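You operate a simulated robot arm through the tools that you are given. There is no shell and no other tool. Be economical: measure what you need, move in short steps, check, and stop when the job is done.

Carry out the task below with a simulated robot arm. There is one attempt and no reset: what you move stays moved.

TASK
Shrink the three caps that still show 0.20 MM to go.
Fine: one burst each: set the hot-air box down over the cap and lift it; leave it on the heater rest pad.
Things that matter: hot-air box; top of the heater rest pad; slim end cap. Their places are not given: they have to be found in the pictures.

It is judged by the outcome, as a careful person would: the job done as asked, and still so three seconds after it is handed in. It fails if anything else is knocked over, pushed out of place, dropped, spilled or broken.

THE ROBOT
A 7-joint arm with a two-finger parallel gripper, fixed in place. Base frame: the origin is at the foot of the arm, x ahead of it, y to its left, z up. Lengths are in m, angles in degrees, forces in N, time in s.
Its first joint turns from -66.0 to 66.0 degrees. Payload 2.4 kg.
Tool frame: the origin (TCP) lies between the finger pads and is the grasp point; the fingertips stand 0.03 m ahead of it; z points along the fingers, y is the line along which they close. The gripper opens to 0.094 m. The fingers are 0.028 m wide and 0.01 m thick; the gripper's body (0.05 by 0.096 m) begins 0.055 m behind the TCP.
Orientation is told as [roll, pitch, yaw] about the base's x, y, z axes, in that order, counted from this pose: with the fingers straight down and closing along the base's y, the tool's x points along the base's -x, its y along +y and its z along -z.

THE INTERFACE
- The arm moves only by the tool move_arm. Its argument "commands" is a list of rows, each a list of 3 entries, a list of its own where there are three numbers: the turn, a rotation vector about the tool's x, y, z in degrees, then the shift along the tool's x, y, z in m, then the gripper command, from -1 (fully open) to 1 (shut), values between in proportion. In form: [[[ax, ay, az], [dx, dy, dz], claw], ...]. A call has 1 to 12 rows; each row shifts and turns the commanded pose from where the row before left it, along the tool's axes as they then stand. A row lasts 0.2 s, in which the tool goes at most 0.05 m and 8.6 degrees; a call with a longer step from one row to the next is refused whole, and so is a gripper value outside its range. A pose out of reach is approached as far as the arm can. The call stops where the force on the tool passes 70 N (or 10 N more than at its start, if that is more) or the arm is blocked; 0.2 s more then pass. The fingers move at their own pace (about 0.153 m/s each) and stop on an object; they squeeze with about 45 N. The grip force told is the motor's: it shows also when the fingers shut on nothing. Time passes only in rows, and 0.2 s behind the last, so rows that do not move let the fingers close. It gives the time, the measured TCP pose, the force on the tool (base axes), the opening and the grip force at its end, in the units of the frame above (readings bear some noise), and new pictures: "pictures" is both (left out), scene, wrist or none.
- Cameras (640 x 400 px; columns grow to the right, rows downward): "scene" is fixed at [0.0533, 0.4893, 1.4504]; the picture's right is [-0.59, -0.81, 0.00], its down [-0.41, 0.30, -0.86] and it looks along [0.69, -0.51, -0.51] (base axes); focal length 346 px, centre (320, 200). "wrist" rides on the gripper at [-0.037, 0, -0.058] in the tool frame; the picture's right is [0.00, -1.00, 0.00], its down [0.97, 0.00, -0.24] and it looks along [0.24, 0.00, 0.97] (tool axes); focal length 218 px, centre (320, 200).
- measure_at(camera, pixels): for up to 12 pixels [column, row] of the newest picture of that camera ("zoom" is the newest enlarged one), the place [x, y, z] in the base frame of the surface seen there, good to about 0.002 m. No time passes.
- zoom(camera, box): a new picture of the part [left, top, right, bottom] of that camera's present view, enlarged. No time passes.
- sign_off(): hands the job in; it is judged then, once.

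Work in short steps. Measure before you move; look again where a grasp or a placing could have gone wrong, and mend it. You have 80 turns and 120 pictures in all, the two below and enlarged ones among them. Open the gripper and draw the arm clear of the work before you hand the job in, unless the task says otherwise; then end with one line.

The tools are called after "Request:" as name(argument=value, ...) on one line, values as JSON. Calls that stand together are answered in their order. move_arm: Moves the arm, as the interface text tells. Its arguments: {"type":"object","properties":{"commands":{"type":"array","items":{"type":"array"}},"pictures":{"type":"string","enum":["both","scene","wrist","none"]}},"required":["commands"]} The other tools are called the same way: measure_at (camera, pixels) gives the place of the surface under pixels of a picture; zoom (camera, box) takes an enlarged picture of a part of a camera's view; sign_off () hands the job in.

At the start:

```text
t: 0.0
eef_pos: [0.4159, 0.1425, 1.2563]
ee_rot: [-0.1, 0.1, -0.1]
wrist_force: [-0.1, 0.5, -0.4]
width: 0.0939
gripper_force: 0.1
```

scene: 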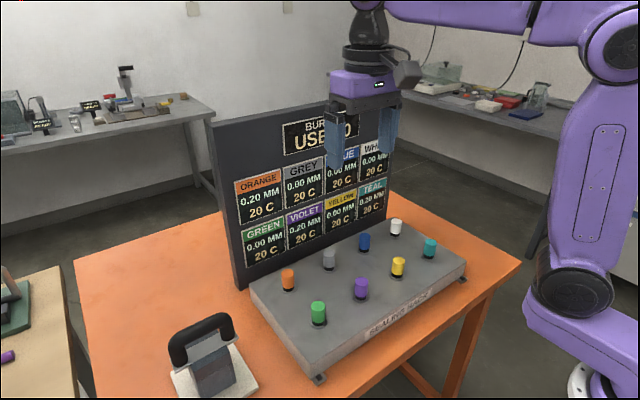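
wrist: 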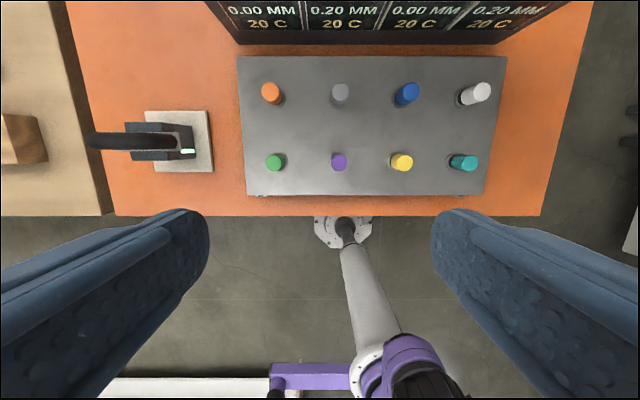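

The board seems to show orange, violet and teal at 0.20 MM. I zoom on it and on the heater to confirm.

Request:
zoom(camera="scene", box=[210, 100, 400, 290])

Request:
zoom(camera="scene", box=[140, 290, 300, 400])

Request:
measure_at(camera="wrist", pixels=[[270, 90], [338, 160], [465, 162], [340, 91], [274, 161], [403, 162], [147, 112], [212, 172], [110, 140], [165, 142], [188, 140], [300, 130]])

Request:
measure_at(camera="scene", pixels=[[288, 271], [361, 282], [430, 241], [288, 285], [361, 296], [428, 252], [200, 325], [200, 340], [215, 375], [240, 365], [180, 350], [228, 322]])

```text
2.11 times, centred on (305, 195) of scene
```

zoom: 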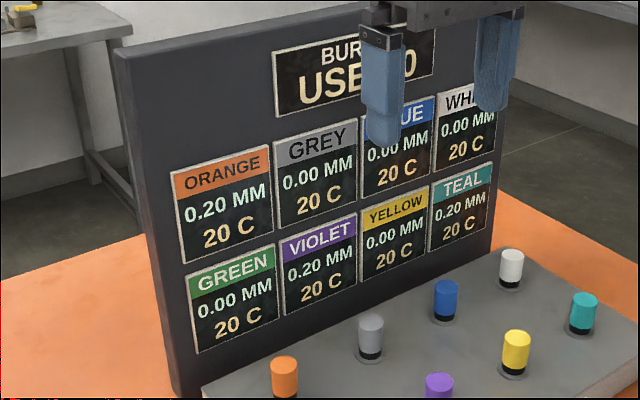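

```text
3.64 times, centred on (220, 345) of scene
```

zoom: 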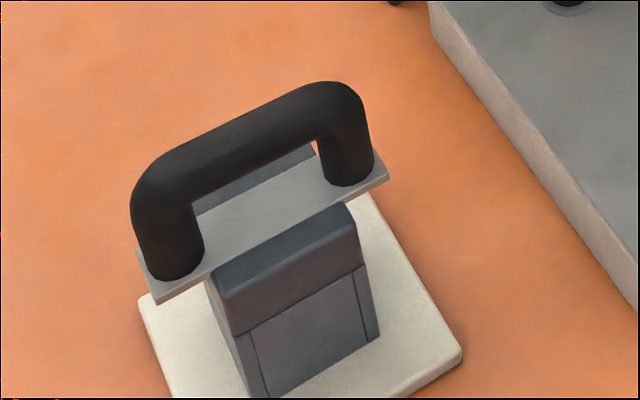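

```text
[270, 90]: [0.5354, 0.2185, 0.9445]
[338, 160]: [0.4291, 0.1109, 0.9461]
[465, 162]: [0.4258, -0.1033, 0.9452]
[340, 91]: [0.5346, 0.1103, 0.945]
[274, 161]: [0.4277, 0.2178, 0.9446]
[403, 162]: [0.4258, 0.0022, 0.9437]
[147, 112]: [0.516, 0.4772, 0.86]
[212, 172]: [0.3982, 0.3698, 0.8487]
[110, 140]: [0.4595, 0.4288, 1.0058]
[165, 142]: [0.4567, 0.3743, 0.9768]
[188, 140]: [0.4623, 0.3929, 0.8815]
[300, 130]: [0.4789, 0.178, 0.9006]
```

```text
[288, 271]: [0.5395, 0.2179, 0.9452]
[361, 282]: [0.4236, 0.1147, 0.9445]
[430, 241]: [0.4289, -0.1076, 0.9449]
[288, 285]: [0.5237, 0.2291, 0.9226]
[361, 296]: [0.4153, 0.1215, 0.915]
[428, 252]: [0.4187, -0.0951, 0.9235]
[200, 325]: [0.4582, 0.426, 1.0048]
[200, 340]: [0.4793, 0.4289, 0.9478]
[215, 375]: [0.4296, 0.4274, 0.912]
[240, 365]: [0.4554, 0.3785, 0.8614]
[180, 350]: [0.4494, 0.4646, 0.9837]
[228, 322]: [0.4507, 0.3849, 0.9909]
```

Orange, violet and teal are confirmed as the caps to shrink. I move over the heater box for a closer look.

Request:
move_arm(commands=[[[0, 0, 0], [0.004, 0.043, 0.01], -1], [[0, 0, 0], [0.004, 0.043, 0.01], -1], [[0, 0, 0], [0.004, 0.043, 0.01], -1], [[0, 0, 0], [0.004, 0.043, 0.01], -1], [[0, 0, 0], [0.0, 0.043, 0.01], -1], [[0, 0, 0], [0.0, 0.043, 0], -1], [[0, 0, 0], [0, 0, 0], -1]])

Request:
measure_at(camera="scene", pixels=[[260, 210], [300, 245], [225, 230], [240, 290], [380, 200], [216, 130]])

```text
t: 1.6
eef_pos: [0.3999, 0.4009, 1.2064]
ee_rot: [0.0, 0.0, 0.0]
wrist_force: [-0.2, 0.9, -0.3]
width: 0.0939
gripper_force: 0.1
```

scene: 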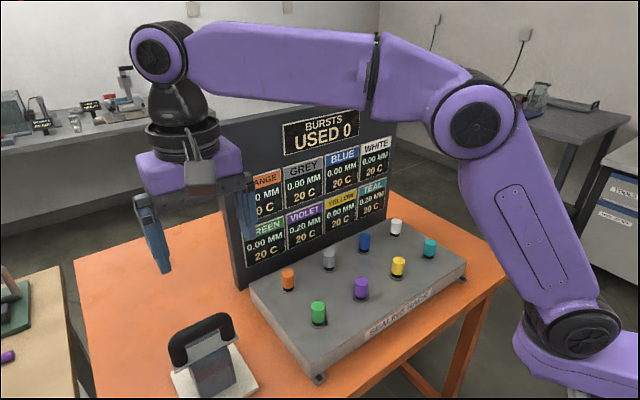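
wrist: 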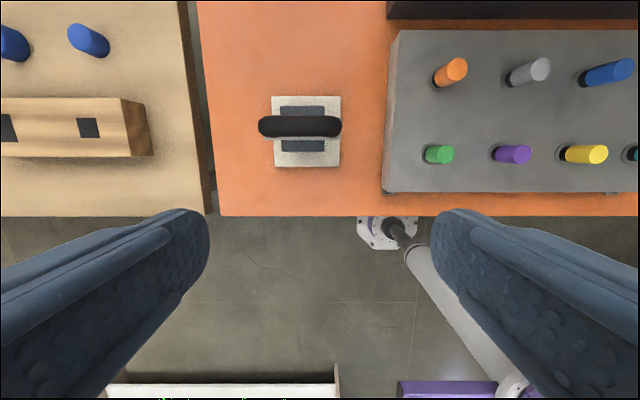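

```text
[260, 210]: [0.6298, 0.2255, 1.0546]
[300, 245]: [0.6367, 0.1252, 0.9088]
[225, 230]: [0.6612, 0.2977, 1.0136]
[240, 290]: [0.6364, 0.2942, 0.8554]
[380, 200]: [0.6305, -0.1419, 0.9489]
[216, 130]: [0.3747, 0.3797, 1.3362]
```

Request:
zoom(camera="wrist", box=[250, 80, 350, 180])

Request:
measure_at(camera="wrist", pixels=[[261, 126], [300, 126], [338, 126], [300, 118], [300, 134], [284, 108], [320, 108], [284, 148], [322, 148], [273, 98], [339, 165], [274, 165]])

```text
4.00 times, centred on (300, 130) of wrist
```

zoom: 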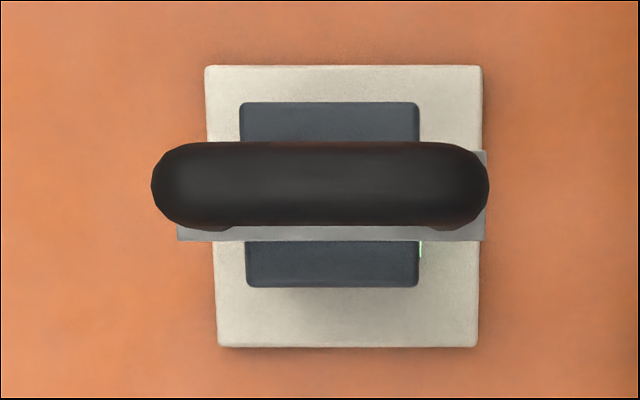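

```text
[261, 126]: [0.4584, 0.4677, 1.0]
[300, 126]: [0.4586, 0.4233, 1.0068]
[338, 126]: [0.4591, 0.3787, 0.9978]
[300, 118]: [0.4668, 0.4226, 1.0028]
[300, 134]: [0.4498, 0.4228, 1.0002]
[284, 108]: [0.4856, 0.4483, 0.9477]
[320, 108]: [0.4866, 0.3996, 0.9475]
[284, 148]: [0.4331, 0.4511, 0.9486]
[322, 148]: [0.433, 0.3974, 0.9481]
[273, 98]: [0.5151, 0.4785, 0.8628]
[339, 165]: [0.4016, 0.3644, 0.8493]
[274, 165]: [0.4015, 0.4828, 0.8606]
```

Box centre is about (0.459, 0.423), the handle bar runs along y with its top at z 1.007. I turn the tool by yaw +90 so that the fingers close along x.

Request:
move_arm(commands=[[[0, 0, 0], [-0.04, 0.015, 0.02], -1], [[0, 0, -8.2], [0, 0, 0], -1], [[0, 0, -8.2], [0, 0, 0], -1], [[0, 0, -8.2], [0, 0, 0], -1], [[0, 0, -8.2], [0, 0, 0], -1], [[0, 0, -8.2], [0, 0, 0], -1], [[0, 0, -8.2], [0, 0, 0], -1], [[0, 0, -8.2], [0, 0, 0], -1], [[0, 0, -8.2], [0, 0, 0], -1], [[0, 0, -8.2], [0, 0, 0], -1], [[0, 0, -8.2], [0, 0, 0], -1], [[0, 0, -8], [0, 0, 0], -1]])

```text
t: 4.2
eef_pos: [0.4402, 0.4151, 1.1869]
ee_rot: [0.0, 0.0, 90.2]
wrist_force: [-0.1, 0.1, -0.3]
width: 0.094
gripper_force: 0.0
```

scene: 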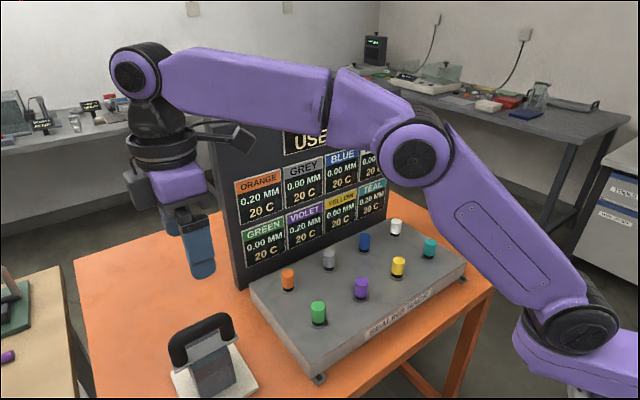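
wrist: 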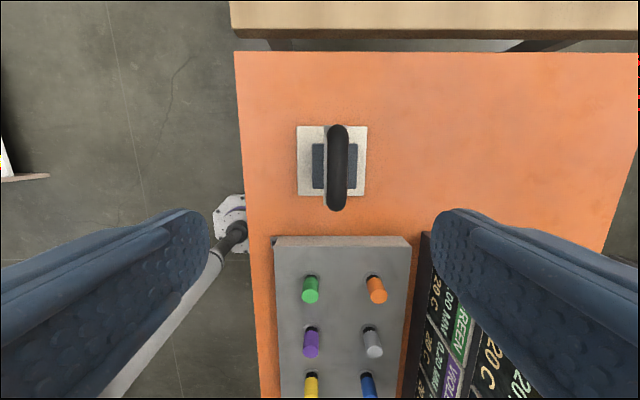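

The view is clear; the fingers straddle along x. I measure the caps from here and shift over the handle, stopping just above it.

Request:
measure_at(camera="wrist", pixels=[[378, 297], [311, 350], [310, 297], [375, 350], [337, 130], [337, 168], [337, 206], [329, 168], [345, 168]])

Request:
move_arm(commands=[[[0, 0, 0], [-0.008, -0.019, 0.03], -1], [[0, 0, 0], [0, 0, 0.04], -1], [[0, 0, 0], [0, 0, 0.04], -1], [[0, 0, 0], [0, 0, 0.03], -1], [[0, 0, 0], [0, 0, 0], -1]])

```text
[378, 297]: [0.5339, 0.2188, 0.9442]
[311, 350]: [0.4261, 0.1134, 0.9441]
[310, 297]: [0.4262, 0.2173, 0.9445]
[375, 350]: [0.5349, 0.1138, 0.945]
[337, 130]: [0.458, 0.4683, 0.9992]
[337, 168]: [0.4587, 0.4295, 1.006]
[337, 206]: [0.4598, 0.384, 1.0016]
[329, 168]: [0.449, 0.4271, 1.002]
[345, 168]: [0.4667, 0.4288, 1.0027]
```

```text
t: 5.4
eef_pos: [0.4583, 0.4235, 1.0466]
ee_rot: [-0.1, 0.0, 90.0]
wrist_force: [0.3, -0.9, -0.2]
width: 0.0941
gripper_force: 0.0
```

scene: 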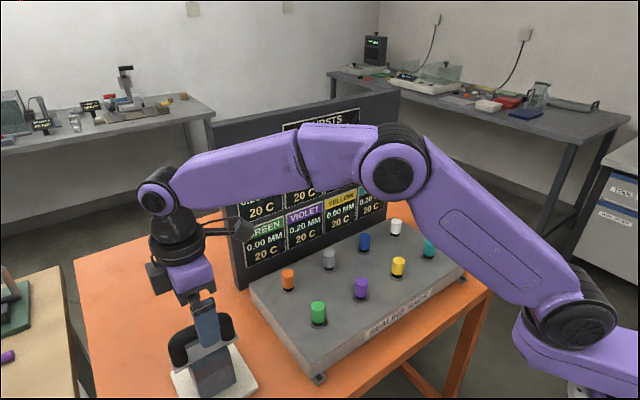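
wrist: 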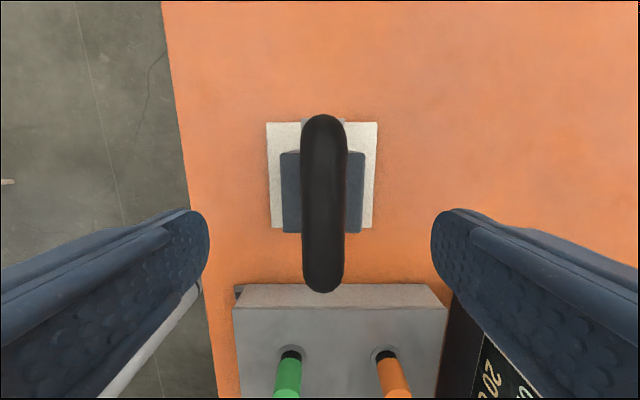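

Centred on the bar; I lower to z 0.997 and close.

Request:
move_arm(commands=[[[0, 0, 0], [0, 0, 0.025], -1], [[0, 0, 0], [0, -0.0005, 0.0245], -1], [[0, 0, 0], [0, 0, 0], -1], [[0, 0, 0], [0, 0, 0], 1], [[0, 0, 0], [0, 0, 0], 1], [[0, 0, 0], [0, 0, 0], 1], [[0, 0, 0], [0, 0, 0], 1]])

```text
t: 7.0
eef_pos: [0.4587, 0.4239, 0.997]
ee_rot: [0.0, 0.0, 90.1]
wrist_force: [0.9, 0.1, -0.3]
width: 0.0274
gripper_force: 44.9
```

scene: 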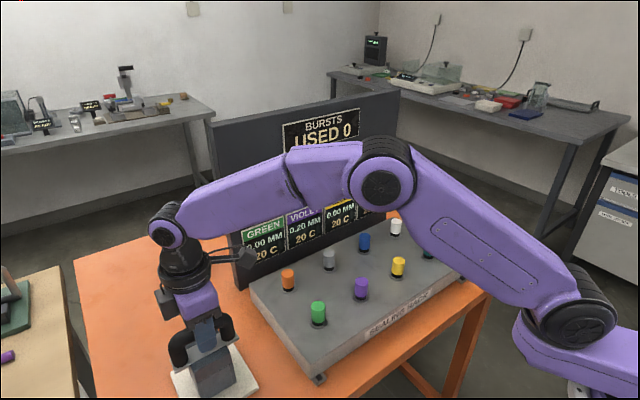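
wrist: 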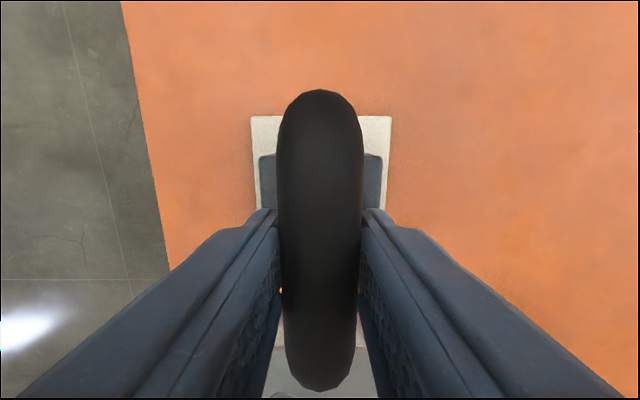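

Gripped at width 27 mm. I lift straight up 0.13 m.

Request:
move_arm(commands=[[[0, 0, 0], [0, 0, -0.01], 1], [[0, 0, 0], [0, 0, -0.02], 1], [[0, 0, 0], [0, 0, -0.03], 1], [[0, 0, 0], [0, 0, -0.03], 1], [[0, 0, 0], [0, 0, -0.03], 1], [[0, 0, 0], [0, 0, -0.01], 1], [[0, 0, 0], [0, 0, 0], 1]])

```text
t: 8.6
eef_pos: [0.4608, 0.4238, 1.1266]
ee_rot: [0.0, 0.0, 89.9]
wrist_force: [-0.4, 0.1, -3.2]
width: 0.0275
gripper_force: 44.6
```

scene: 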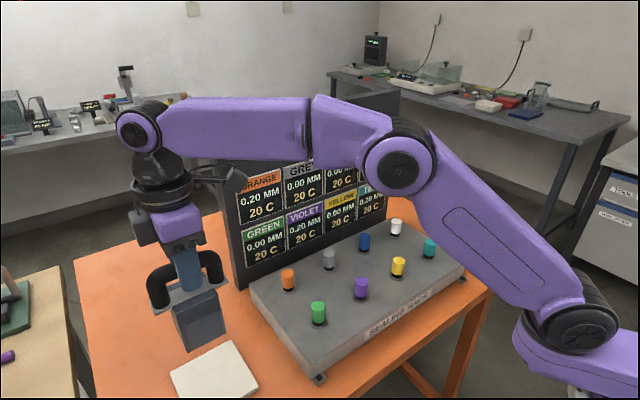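
wrist: 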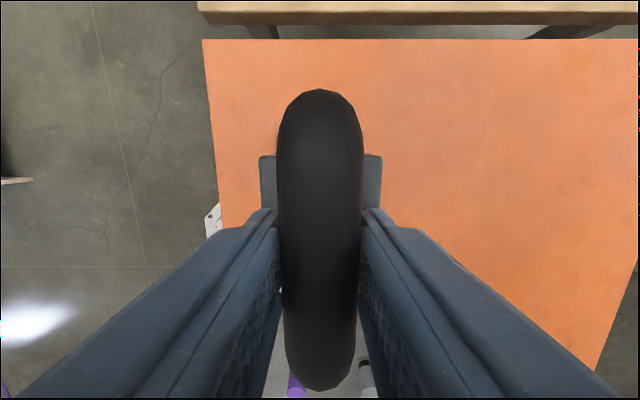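

The box hangs level. I enlarge the rack to measure the centres of the three caps.

Request:
zoom(camera="scene", box=[270, 210, 450, 330])

Request:
zoom(camera="scene", box=[150, 280, 270, 400])

Request:
measure_at(camera="zoom", pixels=[[250, 200], [200, 330]])

```text
3.33 times, centred on (360, 270) of scene
```

zoom: 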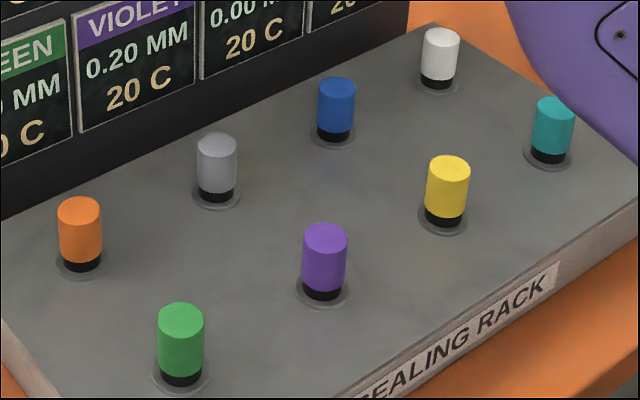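

```text
3.33 times, centred on (210, 340) of scene
```

zoom: 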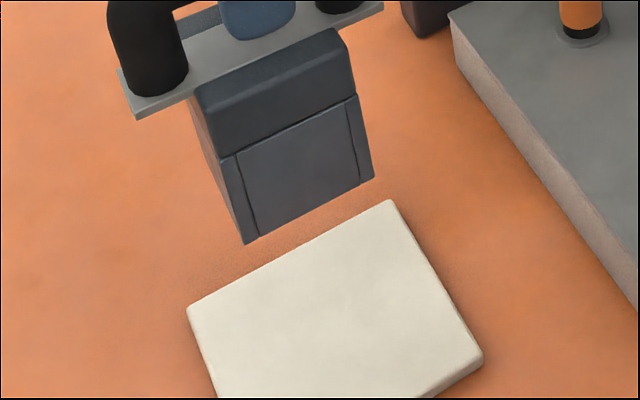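

```text
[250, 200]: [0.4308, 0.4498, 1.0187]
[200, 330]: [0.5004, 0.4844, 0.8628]
```

Request:
zoom(camera="scene", box=[270, 210, 450, 330])

Request:
measure_at(camera="zoom", pixels=[[62, 210], [97, 210], [79, 201], [79, 217], [307, 236], [343, 236], [325, 227], [325, 244], [539, 109], [571, 109], [555, 102], [555, 117]])

Request:
measure_at(camera="zoom", pixels=[[59, 258], [102, 258], [299, 287], [348, 287], [526, 153], [570, 153], [250, 250], [400, 280], [200, 270]])

```text
3.33 times, centred on (360, 270) of scene
```

zoom: 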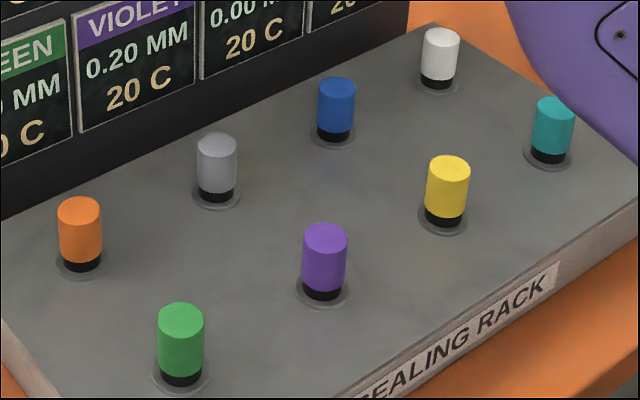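

```text
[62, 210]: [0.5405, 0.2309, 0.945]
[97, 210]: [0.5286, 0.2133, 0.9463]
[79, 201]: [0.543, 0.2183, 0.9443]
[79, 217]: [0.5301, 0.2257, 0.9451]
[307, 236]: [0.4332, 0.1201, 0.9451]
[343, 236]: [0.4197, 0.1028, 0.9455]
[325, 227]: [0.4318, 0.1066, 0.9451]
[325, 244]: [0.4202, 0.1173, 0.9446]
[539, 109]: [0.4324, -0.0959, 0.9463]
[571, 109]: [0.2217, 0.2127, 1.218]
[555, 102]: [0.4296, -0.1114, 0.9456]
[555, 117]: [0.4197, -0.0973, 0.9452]
```

```text
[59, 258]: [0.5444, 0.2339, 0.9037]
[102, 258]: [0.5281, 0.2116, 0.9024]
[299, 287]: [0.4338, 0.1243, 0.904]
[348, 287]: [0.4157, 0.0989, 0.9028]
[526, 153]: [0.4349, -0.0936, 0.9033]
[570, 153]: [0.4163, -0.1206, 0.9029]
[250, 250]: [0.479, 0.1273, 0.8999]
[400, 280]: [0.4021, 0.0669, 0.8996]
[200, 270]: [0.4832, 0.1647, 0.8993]
```

Cap centres: orange ≈ (0.535, 0.220), violet ≈ (0.426, 0.111), teal ≈ (0.426, -0.107). I carry the box above orange at the present height.

Request:
move_arm(commands=[[[0, 0, 0], [0.02, -0.008, 0], 1], [[0, 0, 0], [0.04, -0.015, 0], 1], [[0, 0, 0], [0.04, -0.015, 0], 1], [[0, 0, 0], [0.04, -0.015, 0], 1], [[0, 0, 0], [0.04, -0.013, 0], 1], [[0, 0, 0], [0.023, -0.008, 0], 1], [[0, 0, 0], [0, 0, 0], 1], [[0, 0, 0], [0, 0, 0], 1]])

```text
t: 10.4
eef_pos: [0.5349, 0.2196, 1.1272]
ee_rot: [0.0, 0.0, 90.0]
wrist_force: [0.7, -0.3, -3.1]
width: 0.0277
gripper_force: 44.8
```

scene: 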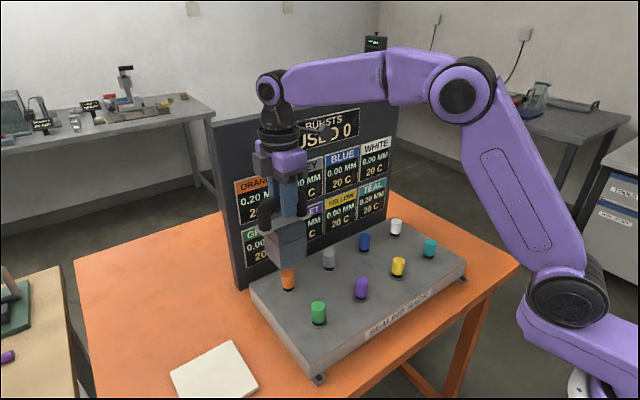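
wrist: 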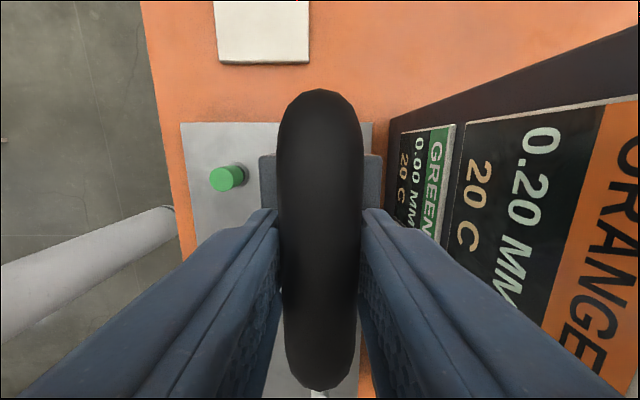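

Over orange. I lower to about z 1.037 (expected seat 1.036) and read the force.

Request:
move_arm(commands=[[[0, 0, 0], [-0.001, 0, 0.02], 1], [[0, 0, 0], [0, 0, 0.02], 1], [[0, 0, 0], [0, 0, 0.02], 1], [[0, 0, 0], [0, 0, 0.015], 1], [[0, 0, 0], [0, 0, 0.01], 1], [[0, 0, 0], [0, 0, 0.005], 1]])

```text
t: 11.8
eef_pos: [0.5336, 0.2208, 1.0365]
ee_rot: [0.1, -0.1, 89.9]
wrist_force: [-0.9, -0.2, -3.4]
width: 0.0274
gripper_force: 45.1
```

scene: 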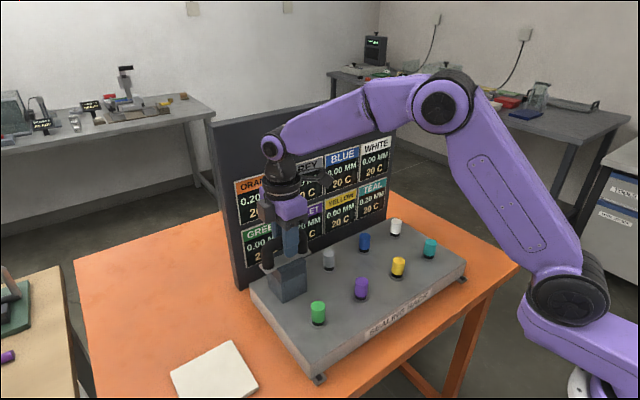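
wrist: 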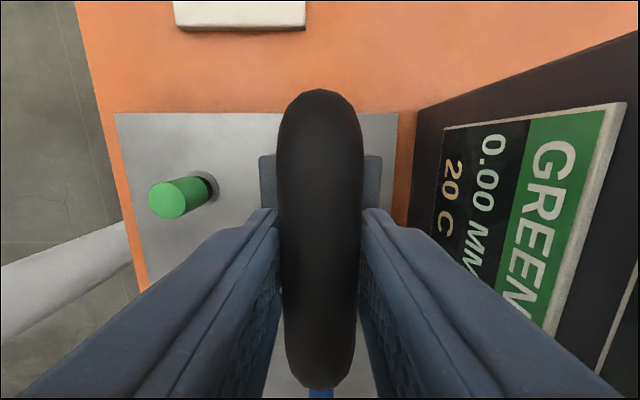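

Just above the rack with no contact. I step 1 mm at a time, watching force and the board.

Request:
move_arm(commands=[[[0, 0, 0], [0, 0, 0.001], 1], [[0, 0, 0], [0, 0, 0.001], 1]], pictures="scene")

Request:
zoom(camera="scene", box=[210, 100, 400, 290])

```text
t: 12.4
eef_pos: [0.5347, 0.2217, 1.0354]
ee_rot: [0.0, 0.0, 90.0]
wrist_force: [-0.2, 0.5, -1.2]
width: 0.0271
gripper_force: 44.7
```

scene: 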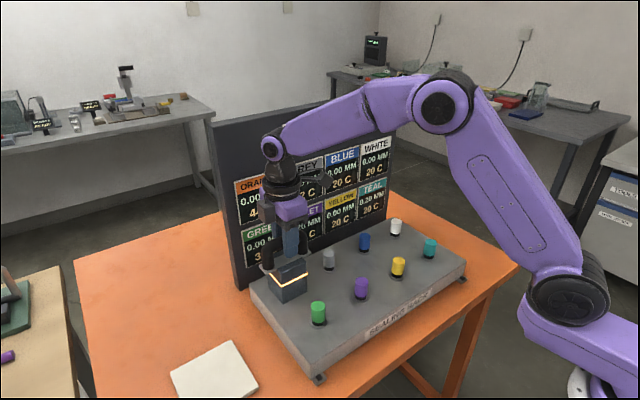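

```text
2.11 times, centred on (305, 195) of scene
```

zoom: 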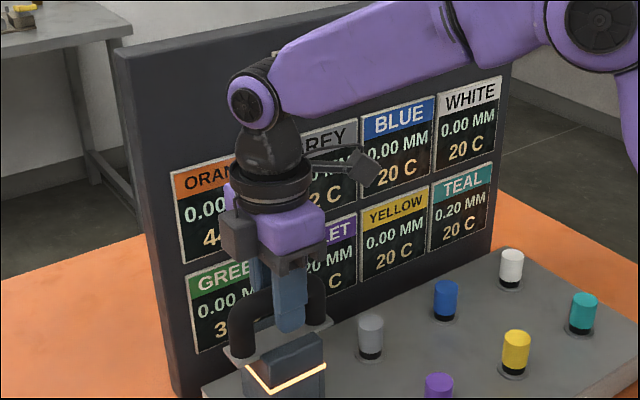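

The burst fired: orange reads 0.00 and neighbours (green) are warming. I lift at once.

Request:
move_arm(commands=[[[0, 0, 0], [0, 0, -0.02], 1], [[0, 0, 0], [0, 0, -0.035], 1], [[0, 0, 0], [0, 0, -0.037], 1], [[0, 0, 0], [-0.04, 0.02, 0], 1], [[0, 0, 0], [-0.05, 0.0, 0], 1], [[0, 0, 0], [-0.05, 0, 0], 1]], pictures="scene")

Request:
zoom(camera="scene", box=[210, 100, 400, 290])

```text
t: 13.8
eef_pos: [0.5131, 0.3621, 1.1251]
ee_rot: [0.1, 0.1, 89.9]
wrist_force: [1.3, -0.5, -3.7]
width: 0.0277
gripper_force: 44.5
```

scene: 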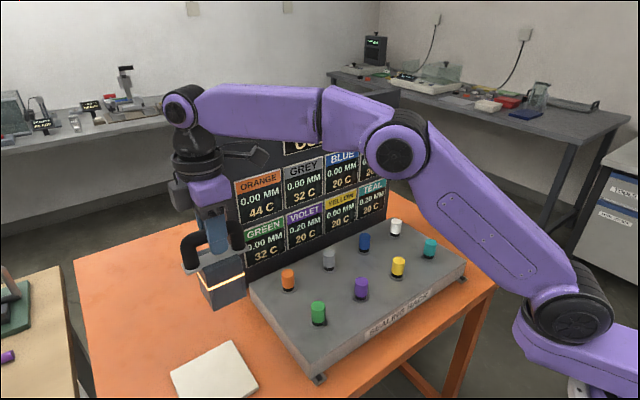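

```text
2.11 times, centred on (305, 195) of scene
```

zoom: 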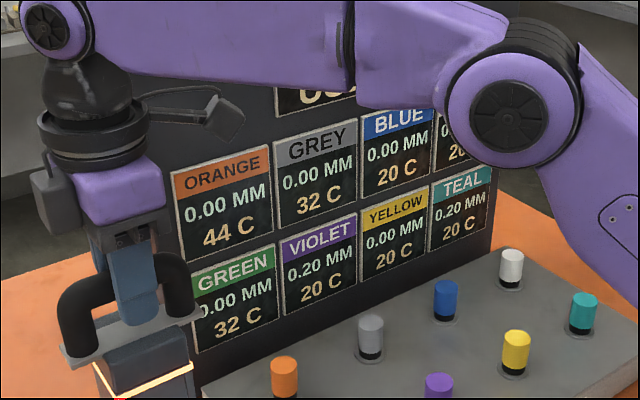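

Own cap +24 C, orthogonal neighbours +12 C. I wait here to see whether they cool.

Request:
move_arm(commands=[[[0, 0, 0], [0, 0, 0], 1], [[0, 0, 0], [0, 0, 0], 1], [[0, 0, 0], [0, 0, 0], 1], [[0, 0, 0], [0, 0, 0], 1], [[0, 0, 0], [0, 0, 0], 1], [[0, 0, 0], [0, 0, 0], 1], [[0, 0, 0], [0, 0, 0], 1], [[0, 0, 0], [0, 0, 0], 1], [[0, 0, 0], [0, 0, 0], 1], [[0, 0, 0], [0, 0, 0], 1], [[0, 0, 0], [0, 0, 0], 1], [[0, 0, 0], [0, 0, 0], 1]], pictures="none")

Request:
zoom(camera="scene", box=[210, 100, 400, 290])

```text
t: 16.4
eef_pos: [0.5122, 0.3619, 1.1269]
ee_rot: [0.1, -0.1, 90.0]
wrist_force: [0.8, 0.3, -2.6]
width: 0.0275
gripper_force: 45.0
```

```text
2.11 times, centred on (305, 195) of scene
```

zoom: 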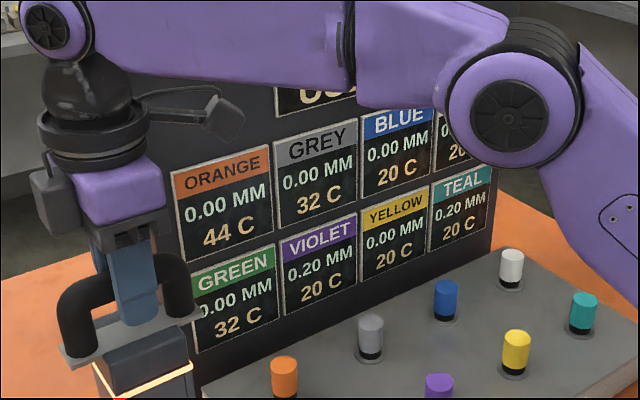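

No cooling with time, so order matters little; I go to teal next (its neighbours are still at 20 C), carrying higher.

Request:
move_arm(commands=[[[0, 0, 0], [0.02, 0.005, -0.03], 1], [[0, 0, 0], [0.042, 0.008, -0.01], 1], [[0, 0, 0], [0.045, 0.009, 0], 1], [[0, 0, 0], [0.045, 0.009, 0], 1], [[0, 0, 0], [0.045, 0.009, 0], 1], [[0, 0, 0], [0.045, 0.009, 0], 1], [[0, 0, 0], [0.045, 0.009, 0], 1], [[0, 0, 0], [0.045, 0.009, 0], 1], [[0, 0, 0], [0.045, 0.009, 0], 1], [[0, 0, 0], [0.045, 0.009, 0], 1], [[0, 0, 0], [0.034, 0.002, 0], 1], [[0, 0, 0], [0.012, 0.0, 0], 1]])

```text
t: 19.0
eef_pos: [0.4274, -0.1069, 1.1682]
ee_rot: [0.0, 0.0, 90.0]
wrist_force: [0.0, 0.6, -2.5]
width: 0.0274
gripper_force: 44.8
```

scene: 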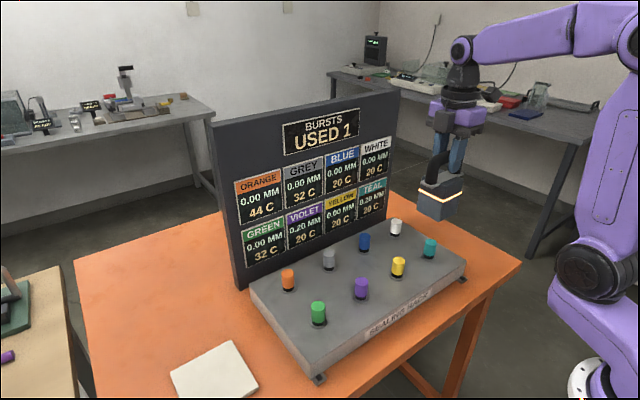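
wrist: 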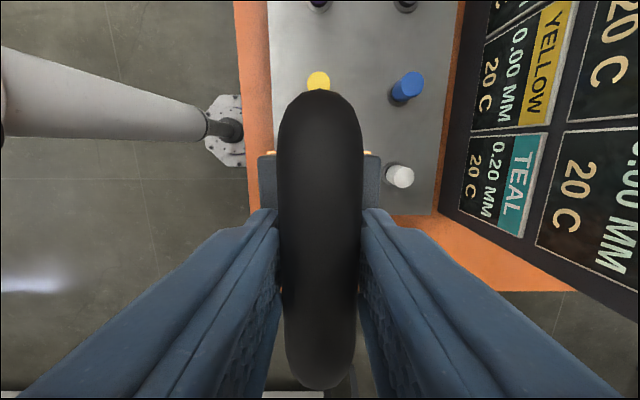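

Bursts used: 1. With teal now unobstructed I check its centre before lowering.

Request:
zoom(camera="scene", box=[390, 220, 470, 270])

Request:
measure_at(camera="scene", pixels=[[425, 242], [435, 242], [430, 240], [430, 244]])

```text
8.00 times, centred on (430, 245) of scene
```

zoom: 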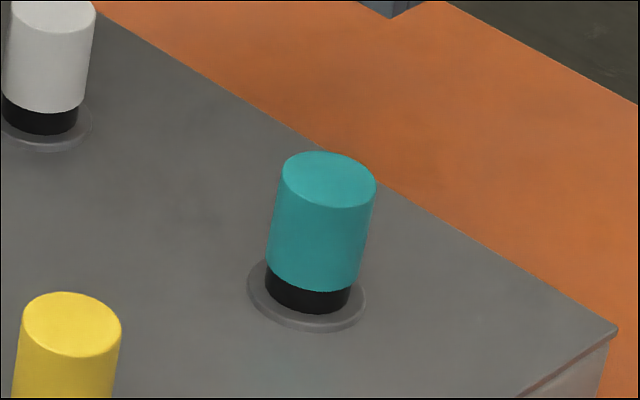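

```text
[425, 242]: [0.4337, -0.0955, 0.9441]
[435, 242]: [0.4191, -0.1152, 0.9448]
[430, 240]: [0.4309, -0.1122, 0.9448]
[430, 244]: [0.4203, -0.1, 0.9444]
```

Request:
move_arm(commands=[[[0, 0, 0], [-0.0015, 0.0015, 0.02], 1], [[0, 0, 0], [0, 0, 0.03], 1], [[0, 0, 0], [0, 0, 0.03], 1], [[0, 0, 0], [0, 0, 0.025], 1], [[0, 0, 0], [0, 0, 0.015], 1], [[0, 0, 0], [0, 0, 0.01], 1]])

```text
t: 20.4
eef_pos: [0.425, -0.1043, 1.0377]
ee_rot: [0.1, 0.0, 90.1]
wrist_force: [0.1, -0.3, -3.6]
width: 0.0273
gripper_force: 45.3
```

scene: 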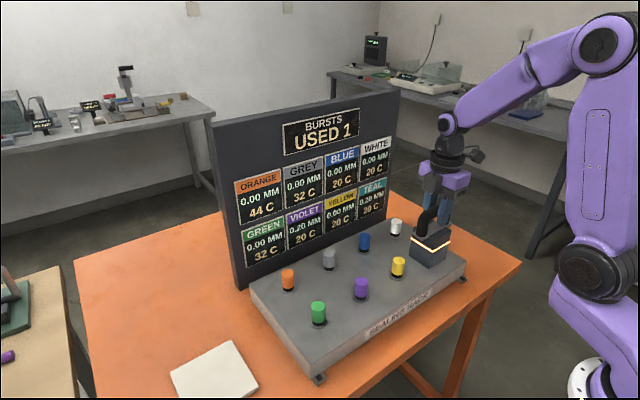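
wrist: 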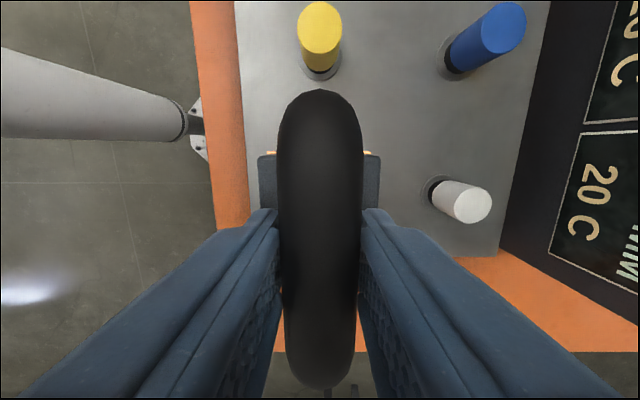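

Box is just above the rack over teal, no burst yet. I set it down the last millimetres.

Request:
move_arm(commands=[[[0, 0, 0], [0, 0, 0.0015], 1], [[0, 0, 0], [0, 0, 0.0015], 1]], pictures="scene")

```text
t: 21.0
eef_pos: [0.4252, -0.1047, 1.035]
ee_rot: [-0.2, -0.1, 90.1]
wrist_force: [-6.1, 1.1, 16.4]
width: 0.0272
gripper_force: 45.0
```

scene: 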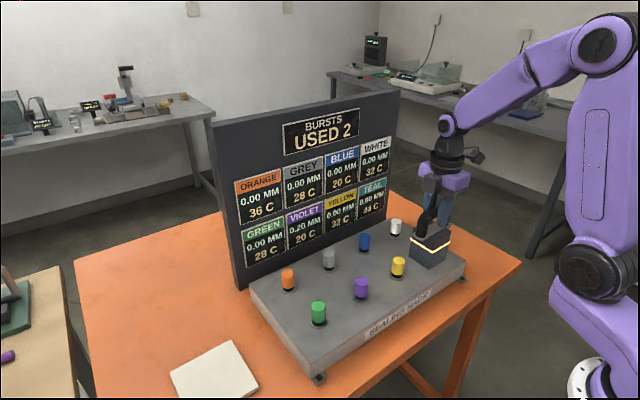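

Burst 2 fired: teal 0.00 MM. I lift straight up, then go over toward violet.

Request:
move_arm(commands=[[[0, 0, 0], [0, 0, -0.02], 1], [[0, 0, 0], [0, 0, -0.035], 1], [[0, 0, 0], [0, 0, -0.04], 1], [[0, 0, 0], [0, 0, -0.04], 1], [[0, 0, 0], [-0.03, 0, 0], 1], [[0, 0, 0], [-0.045, 0, 0], 1], [[0, 0, 0], [-0.045, 0, 0], 1], [[0, 0, 0], [-0.045, 0, 0], 1], [[0, 0, 0], [-0.035, 0, 0], 1], [[0, 0, 0], [-0.0165, 0, 0], 1], [[0, 0, 0], [0, 0, 0], 1]])

Request:
zoom(camera="scene", box=[210, 100, 400, 290])

```text
t: 23.4
eef_pos: [0.4261, 0.1118, 1.1686]
ee_rot: [0.0, 0.0, 90.0]
wrist_force: [0.2, 0.3, -3.1]
width: 0.0272
gripper_force: 45.1
```

scene: 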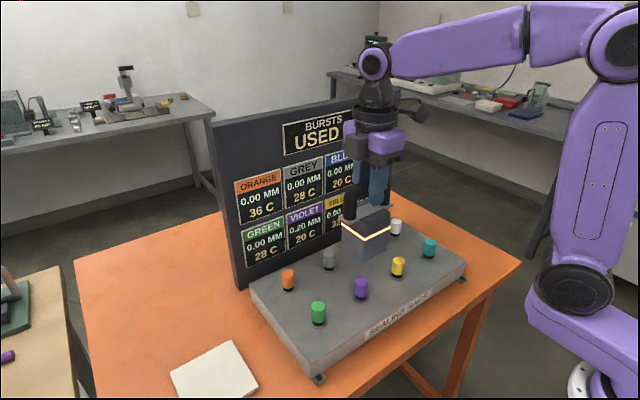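
wrist: 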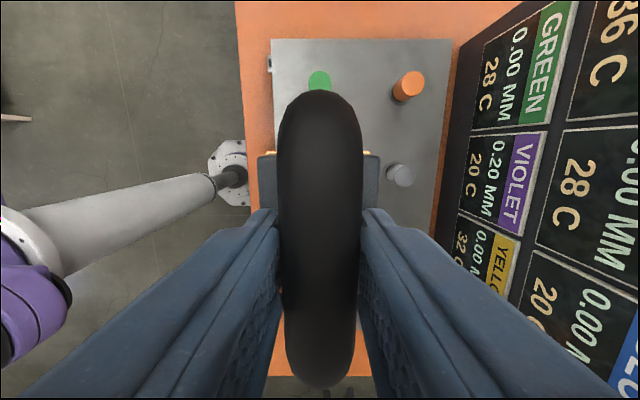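

```text
2.11 times, centred on (305, 195) of scene
```

zoom: 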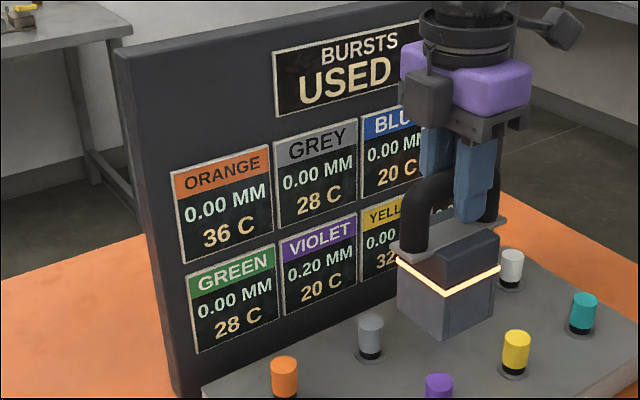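

Over violet at (0.426, 0.112), neighbours 28–32 C. I lower to just above the rack.

Request:
move_arm(commands=[[[0, 0, 0], [0, 0, 0.02], 1], [[0, 0, 0], [0, 0, 0.03], 1], [[0, 0, 0], [0, 0, 0.03], 1], [[0, 0, 0], [0, 0, 0.025], 1], [[0, 0, 0], [0, 0, 0.015], 1], [[0, 0, 0], [0, 0, 0.01], 1]])

```text
t: 24.8
eef_pos: [0.4252, 0.1117, 1.0396]
ee_rot: [0.0, 0.0, 90.0]
wrist_force: [-0.1, 0.1, -2.9]
width: 0.0271
gripper_force: 45.0
```

scene: 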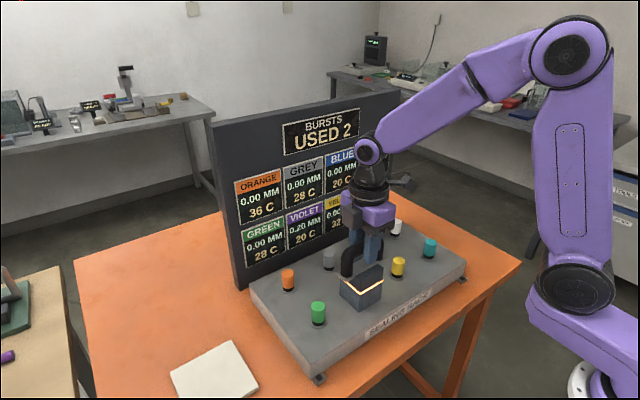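
wrist: 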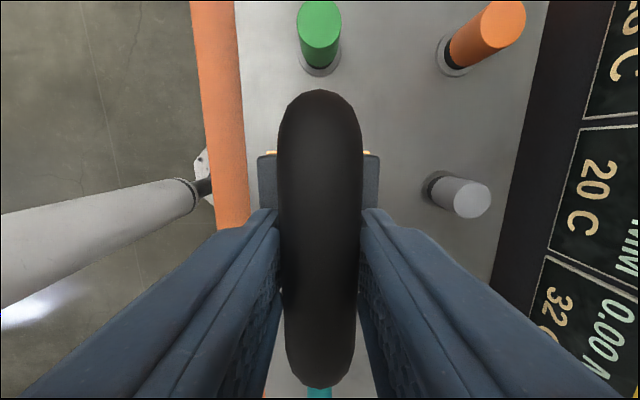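

Still about 3 mm up and no burst. I set it down.

Request:
move_arm(commands=[[[0, 0, 0], [0, 0, 0.0015], 1], [[0, 0, 0], [0, 0, 0.0015], 1]], pictures="scene")

```text
t: 25.4
eef_pos: [0.4254, 0.1117, 1.0353]
ee_rot: [0.1, 0.1, 90.0]
wrist_force: [0.2, -0.5, -2.7]
width: 0.0271
gripper_force: 45.0
```

scene: 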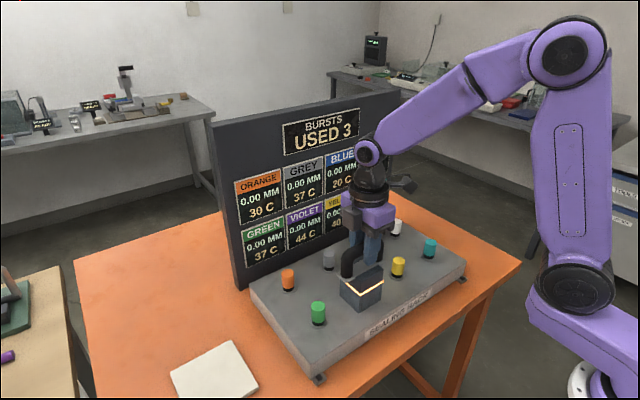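

Burst 3 fired: violet 0.00 MM, neighbours ≤ 40 C. I lift and carry the box toward the pad.

Request:
move_arm(commands=[[[0, 0, 0], [0, 0, -0.02], 1], [[0, 0, 0], [0, 0, -0.035], 1], [[0, 0, 0], [0, 0, -0.04], 1], [[0, 0, 0], [0, 0, -0.03], 1], [[0, 0, 0], [-0.035, -0.005, 0], 1], [[0, 0, 0], [-0.047, -0.005, 0], 1], [[0, 0, 0], [-0.047, -0.005, 0], 1], [[0, 0, 0], [-0.047, -0.005, 0], 1], [[0, 0, 0], [-0.047, -0.005, 0], 1], [[0, 0, 0], [-0.047, -0.005, 0], 1], [[0, 0, 0], [-0.042, -0.0033, 0], 1], [[0, 0, 0], [0, 0, 0], 1]])

```text
t: 28.0
eef_pos: [0.4584, 0.4232, 1.1614]
ee_rot: [0.2, 0.2, 90.0]
wrist_force: [-0.3, -1.1, -2.8]
width: 0.027
gripper_force: 45.0
```

scene: 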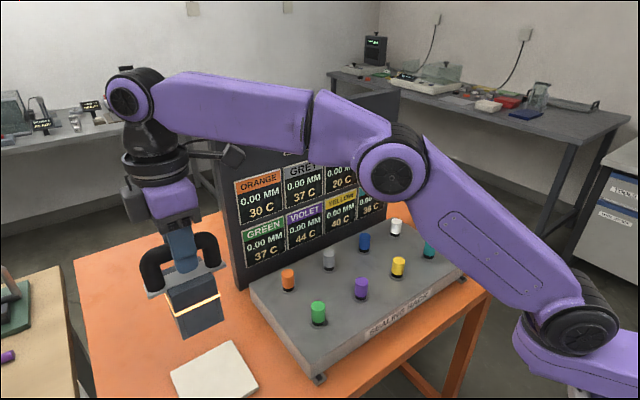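
wrist: 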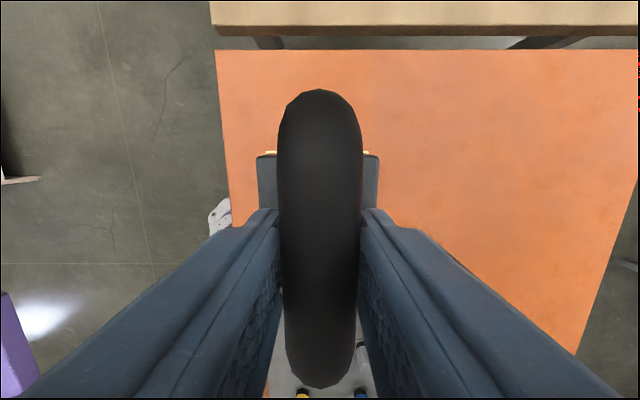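

Above the pad centre. I lower to 3–4 mm above the original seat.

Request:
move_arm(commands=[[[0, 0, 0], [0, 0, 0.02], 1], [[0, 0, 0], [0, 0, 0.035], 1], [[0, 0, 0], [0, 0, 0.035], 1], [[0, 0, 0], [0, 0, 0.035], 1], [[0, 0, 0], [0, 0, 0.02], 1], [[0, 0, 0], [0, 0, 0.012], 1], [[0, 0, 0], [0, 0, 0.004], 1], [[0, 0, 0], [0, 0, 0.0015], 1]])

```text
t: 29.8
eef_pos: [0.4586, 0.4233, 0.9986]
ee_rot: [0.1, -0.1, 90.0]
wrist_force: [-0.2, -0.8, -1.1]
width: 0.027
gripper_force: 45.2
```

scene: 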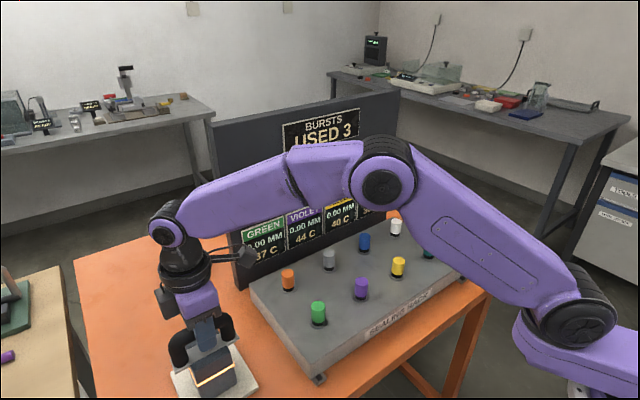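
wrist: 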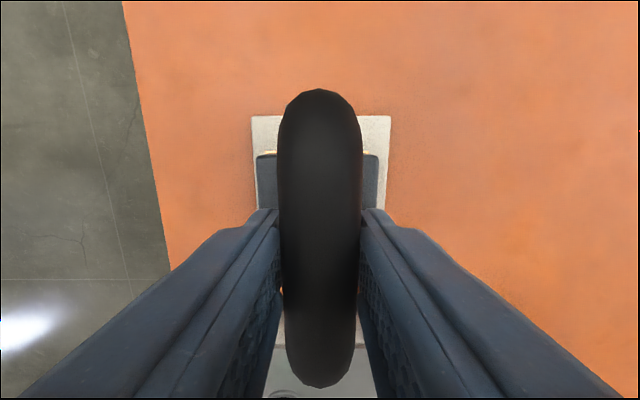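

The force begins to ease (-1.1 N): nearly in contact. One more millimetre down, then release.

Request:
move_arm(commands=[[[0, 0, 0], [0, 0, 0.001], 1], [[0, 0, 0], [0, 0, 0.0005], 1], [[0, 0, 0], [0, 0, 0], 1]], pictures="none")

```text
t: 30.6
eef_pos: [0.4585, 0.4221, 0.9994]
ee_rot: [-0.1, -0.1, 90.0]
wrist_force: [-3.1, -5.5, 15.6]
width: 0.027
gripper_force: 45.2
```

Firm contact (15.6 N). I open and lift clear.

Request:
move_arm(commands=[[[0, 0, 0], [0, 0, -0.001], 1], [[0, 0, 0], [0, 0, 0], -0.2], [[0, 0, 0], [0, 0, 0], -1], [[0, 0, 0], [0, 0, 0], -1], [[0, 0, 0], [0, 0, 0], -1], [[0, 0, 0], [0, 0, -0.03], -1], [[0, 0, 0], [0, 0, -0.045], -1], [[0, 0, 0], [0, 0, -0.045], -1], [[0, 0, 0], [0, 0, -0.045], -1], [[0, 0, 0], [0, 0.045, -0.02], -1], [[0, 0, 0], [0, 0.045, 0], -1], [[0, 0, 0], [0, 0, 0], -1]])

Request:
zoom(camera="scene", box=[140, 290, 300, 400])

Request:
zoom(camera="scene", box=[210, 100, 400, 290])

```text
t: 33.2
eef_pos: [0.369, 0.4243, 1.1833]
ee_rot: [-0.1, 0.0, 90.0]
wrist_force: [-0.5, -0.1, 0.1]
width: 0.0938
gripper_force: 0.1
```

scene: 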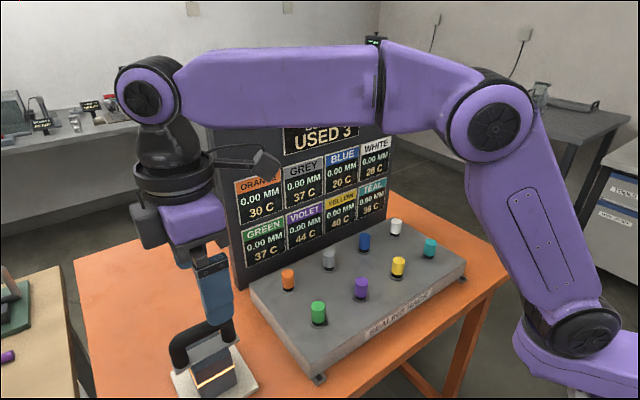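
wrist: 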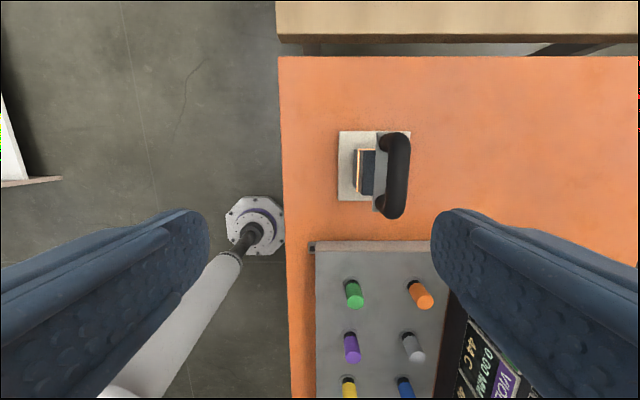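

```text
3.64 times, centred on (220, 345) of scene
```

zoom: 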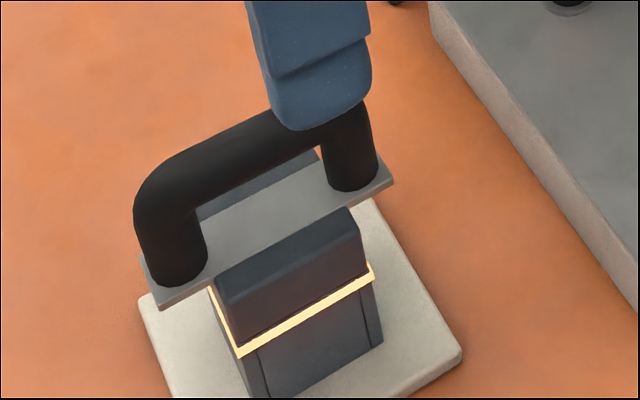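

```text
2.11 times, centred on (305, 195) of scene
```

zoom: 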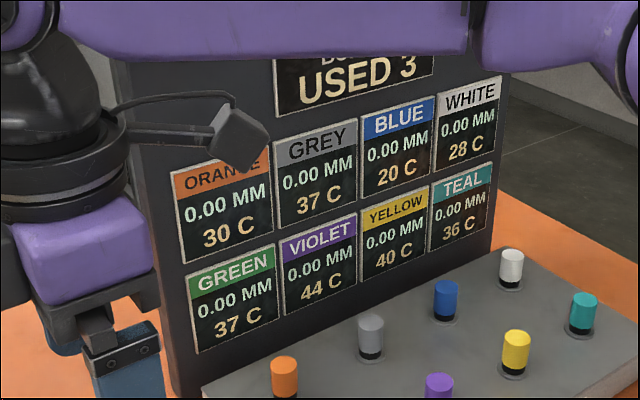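

All caps read 0.00 MM with 3 bursts used. A quick check that the box sits flat at its original height.

Request:
measure_at(camera="wrist", pixels=[[368, 160], [368, 190], [393, 150], [393, 205], [345, 136], [345, 196]])

```text
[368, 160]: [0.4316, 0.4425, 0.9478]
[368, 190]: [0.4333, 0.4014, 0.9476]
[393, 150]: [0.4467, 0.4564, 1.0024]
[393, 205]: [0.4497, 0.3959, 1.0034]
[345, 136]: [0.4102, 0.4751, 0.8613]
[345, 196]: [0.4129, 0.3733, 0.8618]
```

The box is level at its original height and the gripper is open and clear, so I hand the job in.

Request:
sign_off()

```text
The job is handed in.
```

The orange, teal and violet caps were each shrunk with one burst and now read 0.00 MM (3 bursts used in all), and the hot-air box is back on its rest pad.
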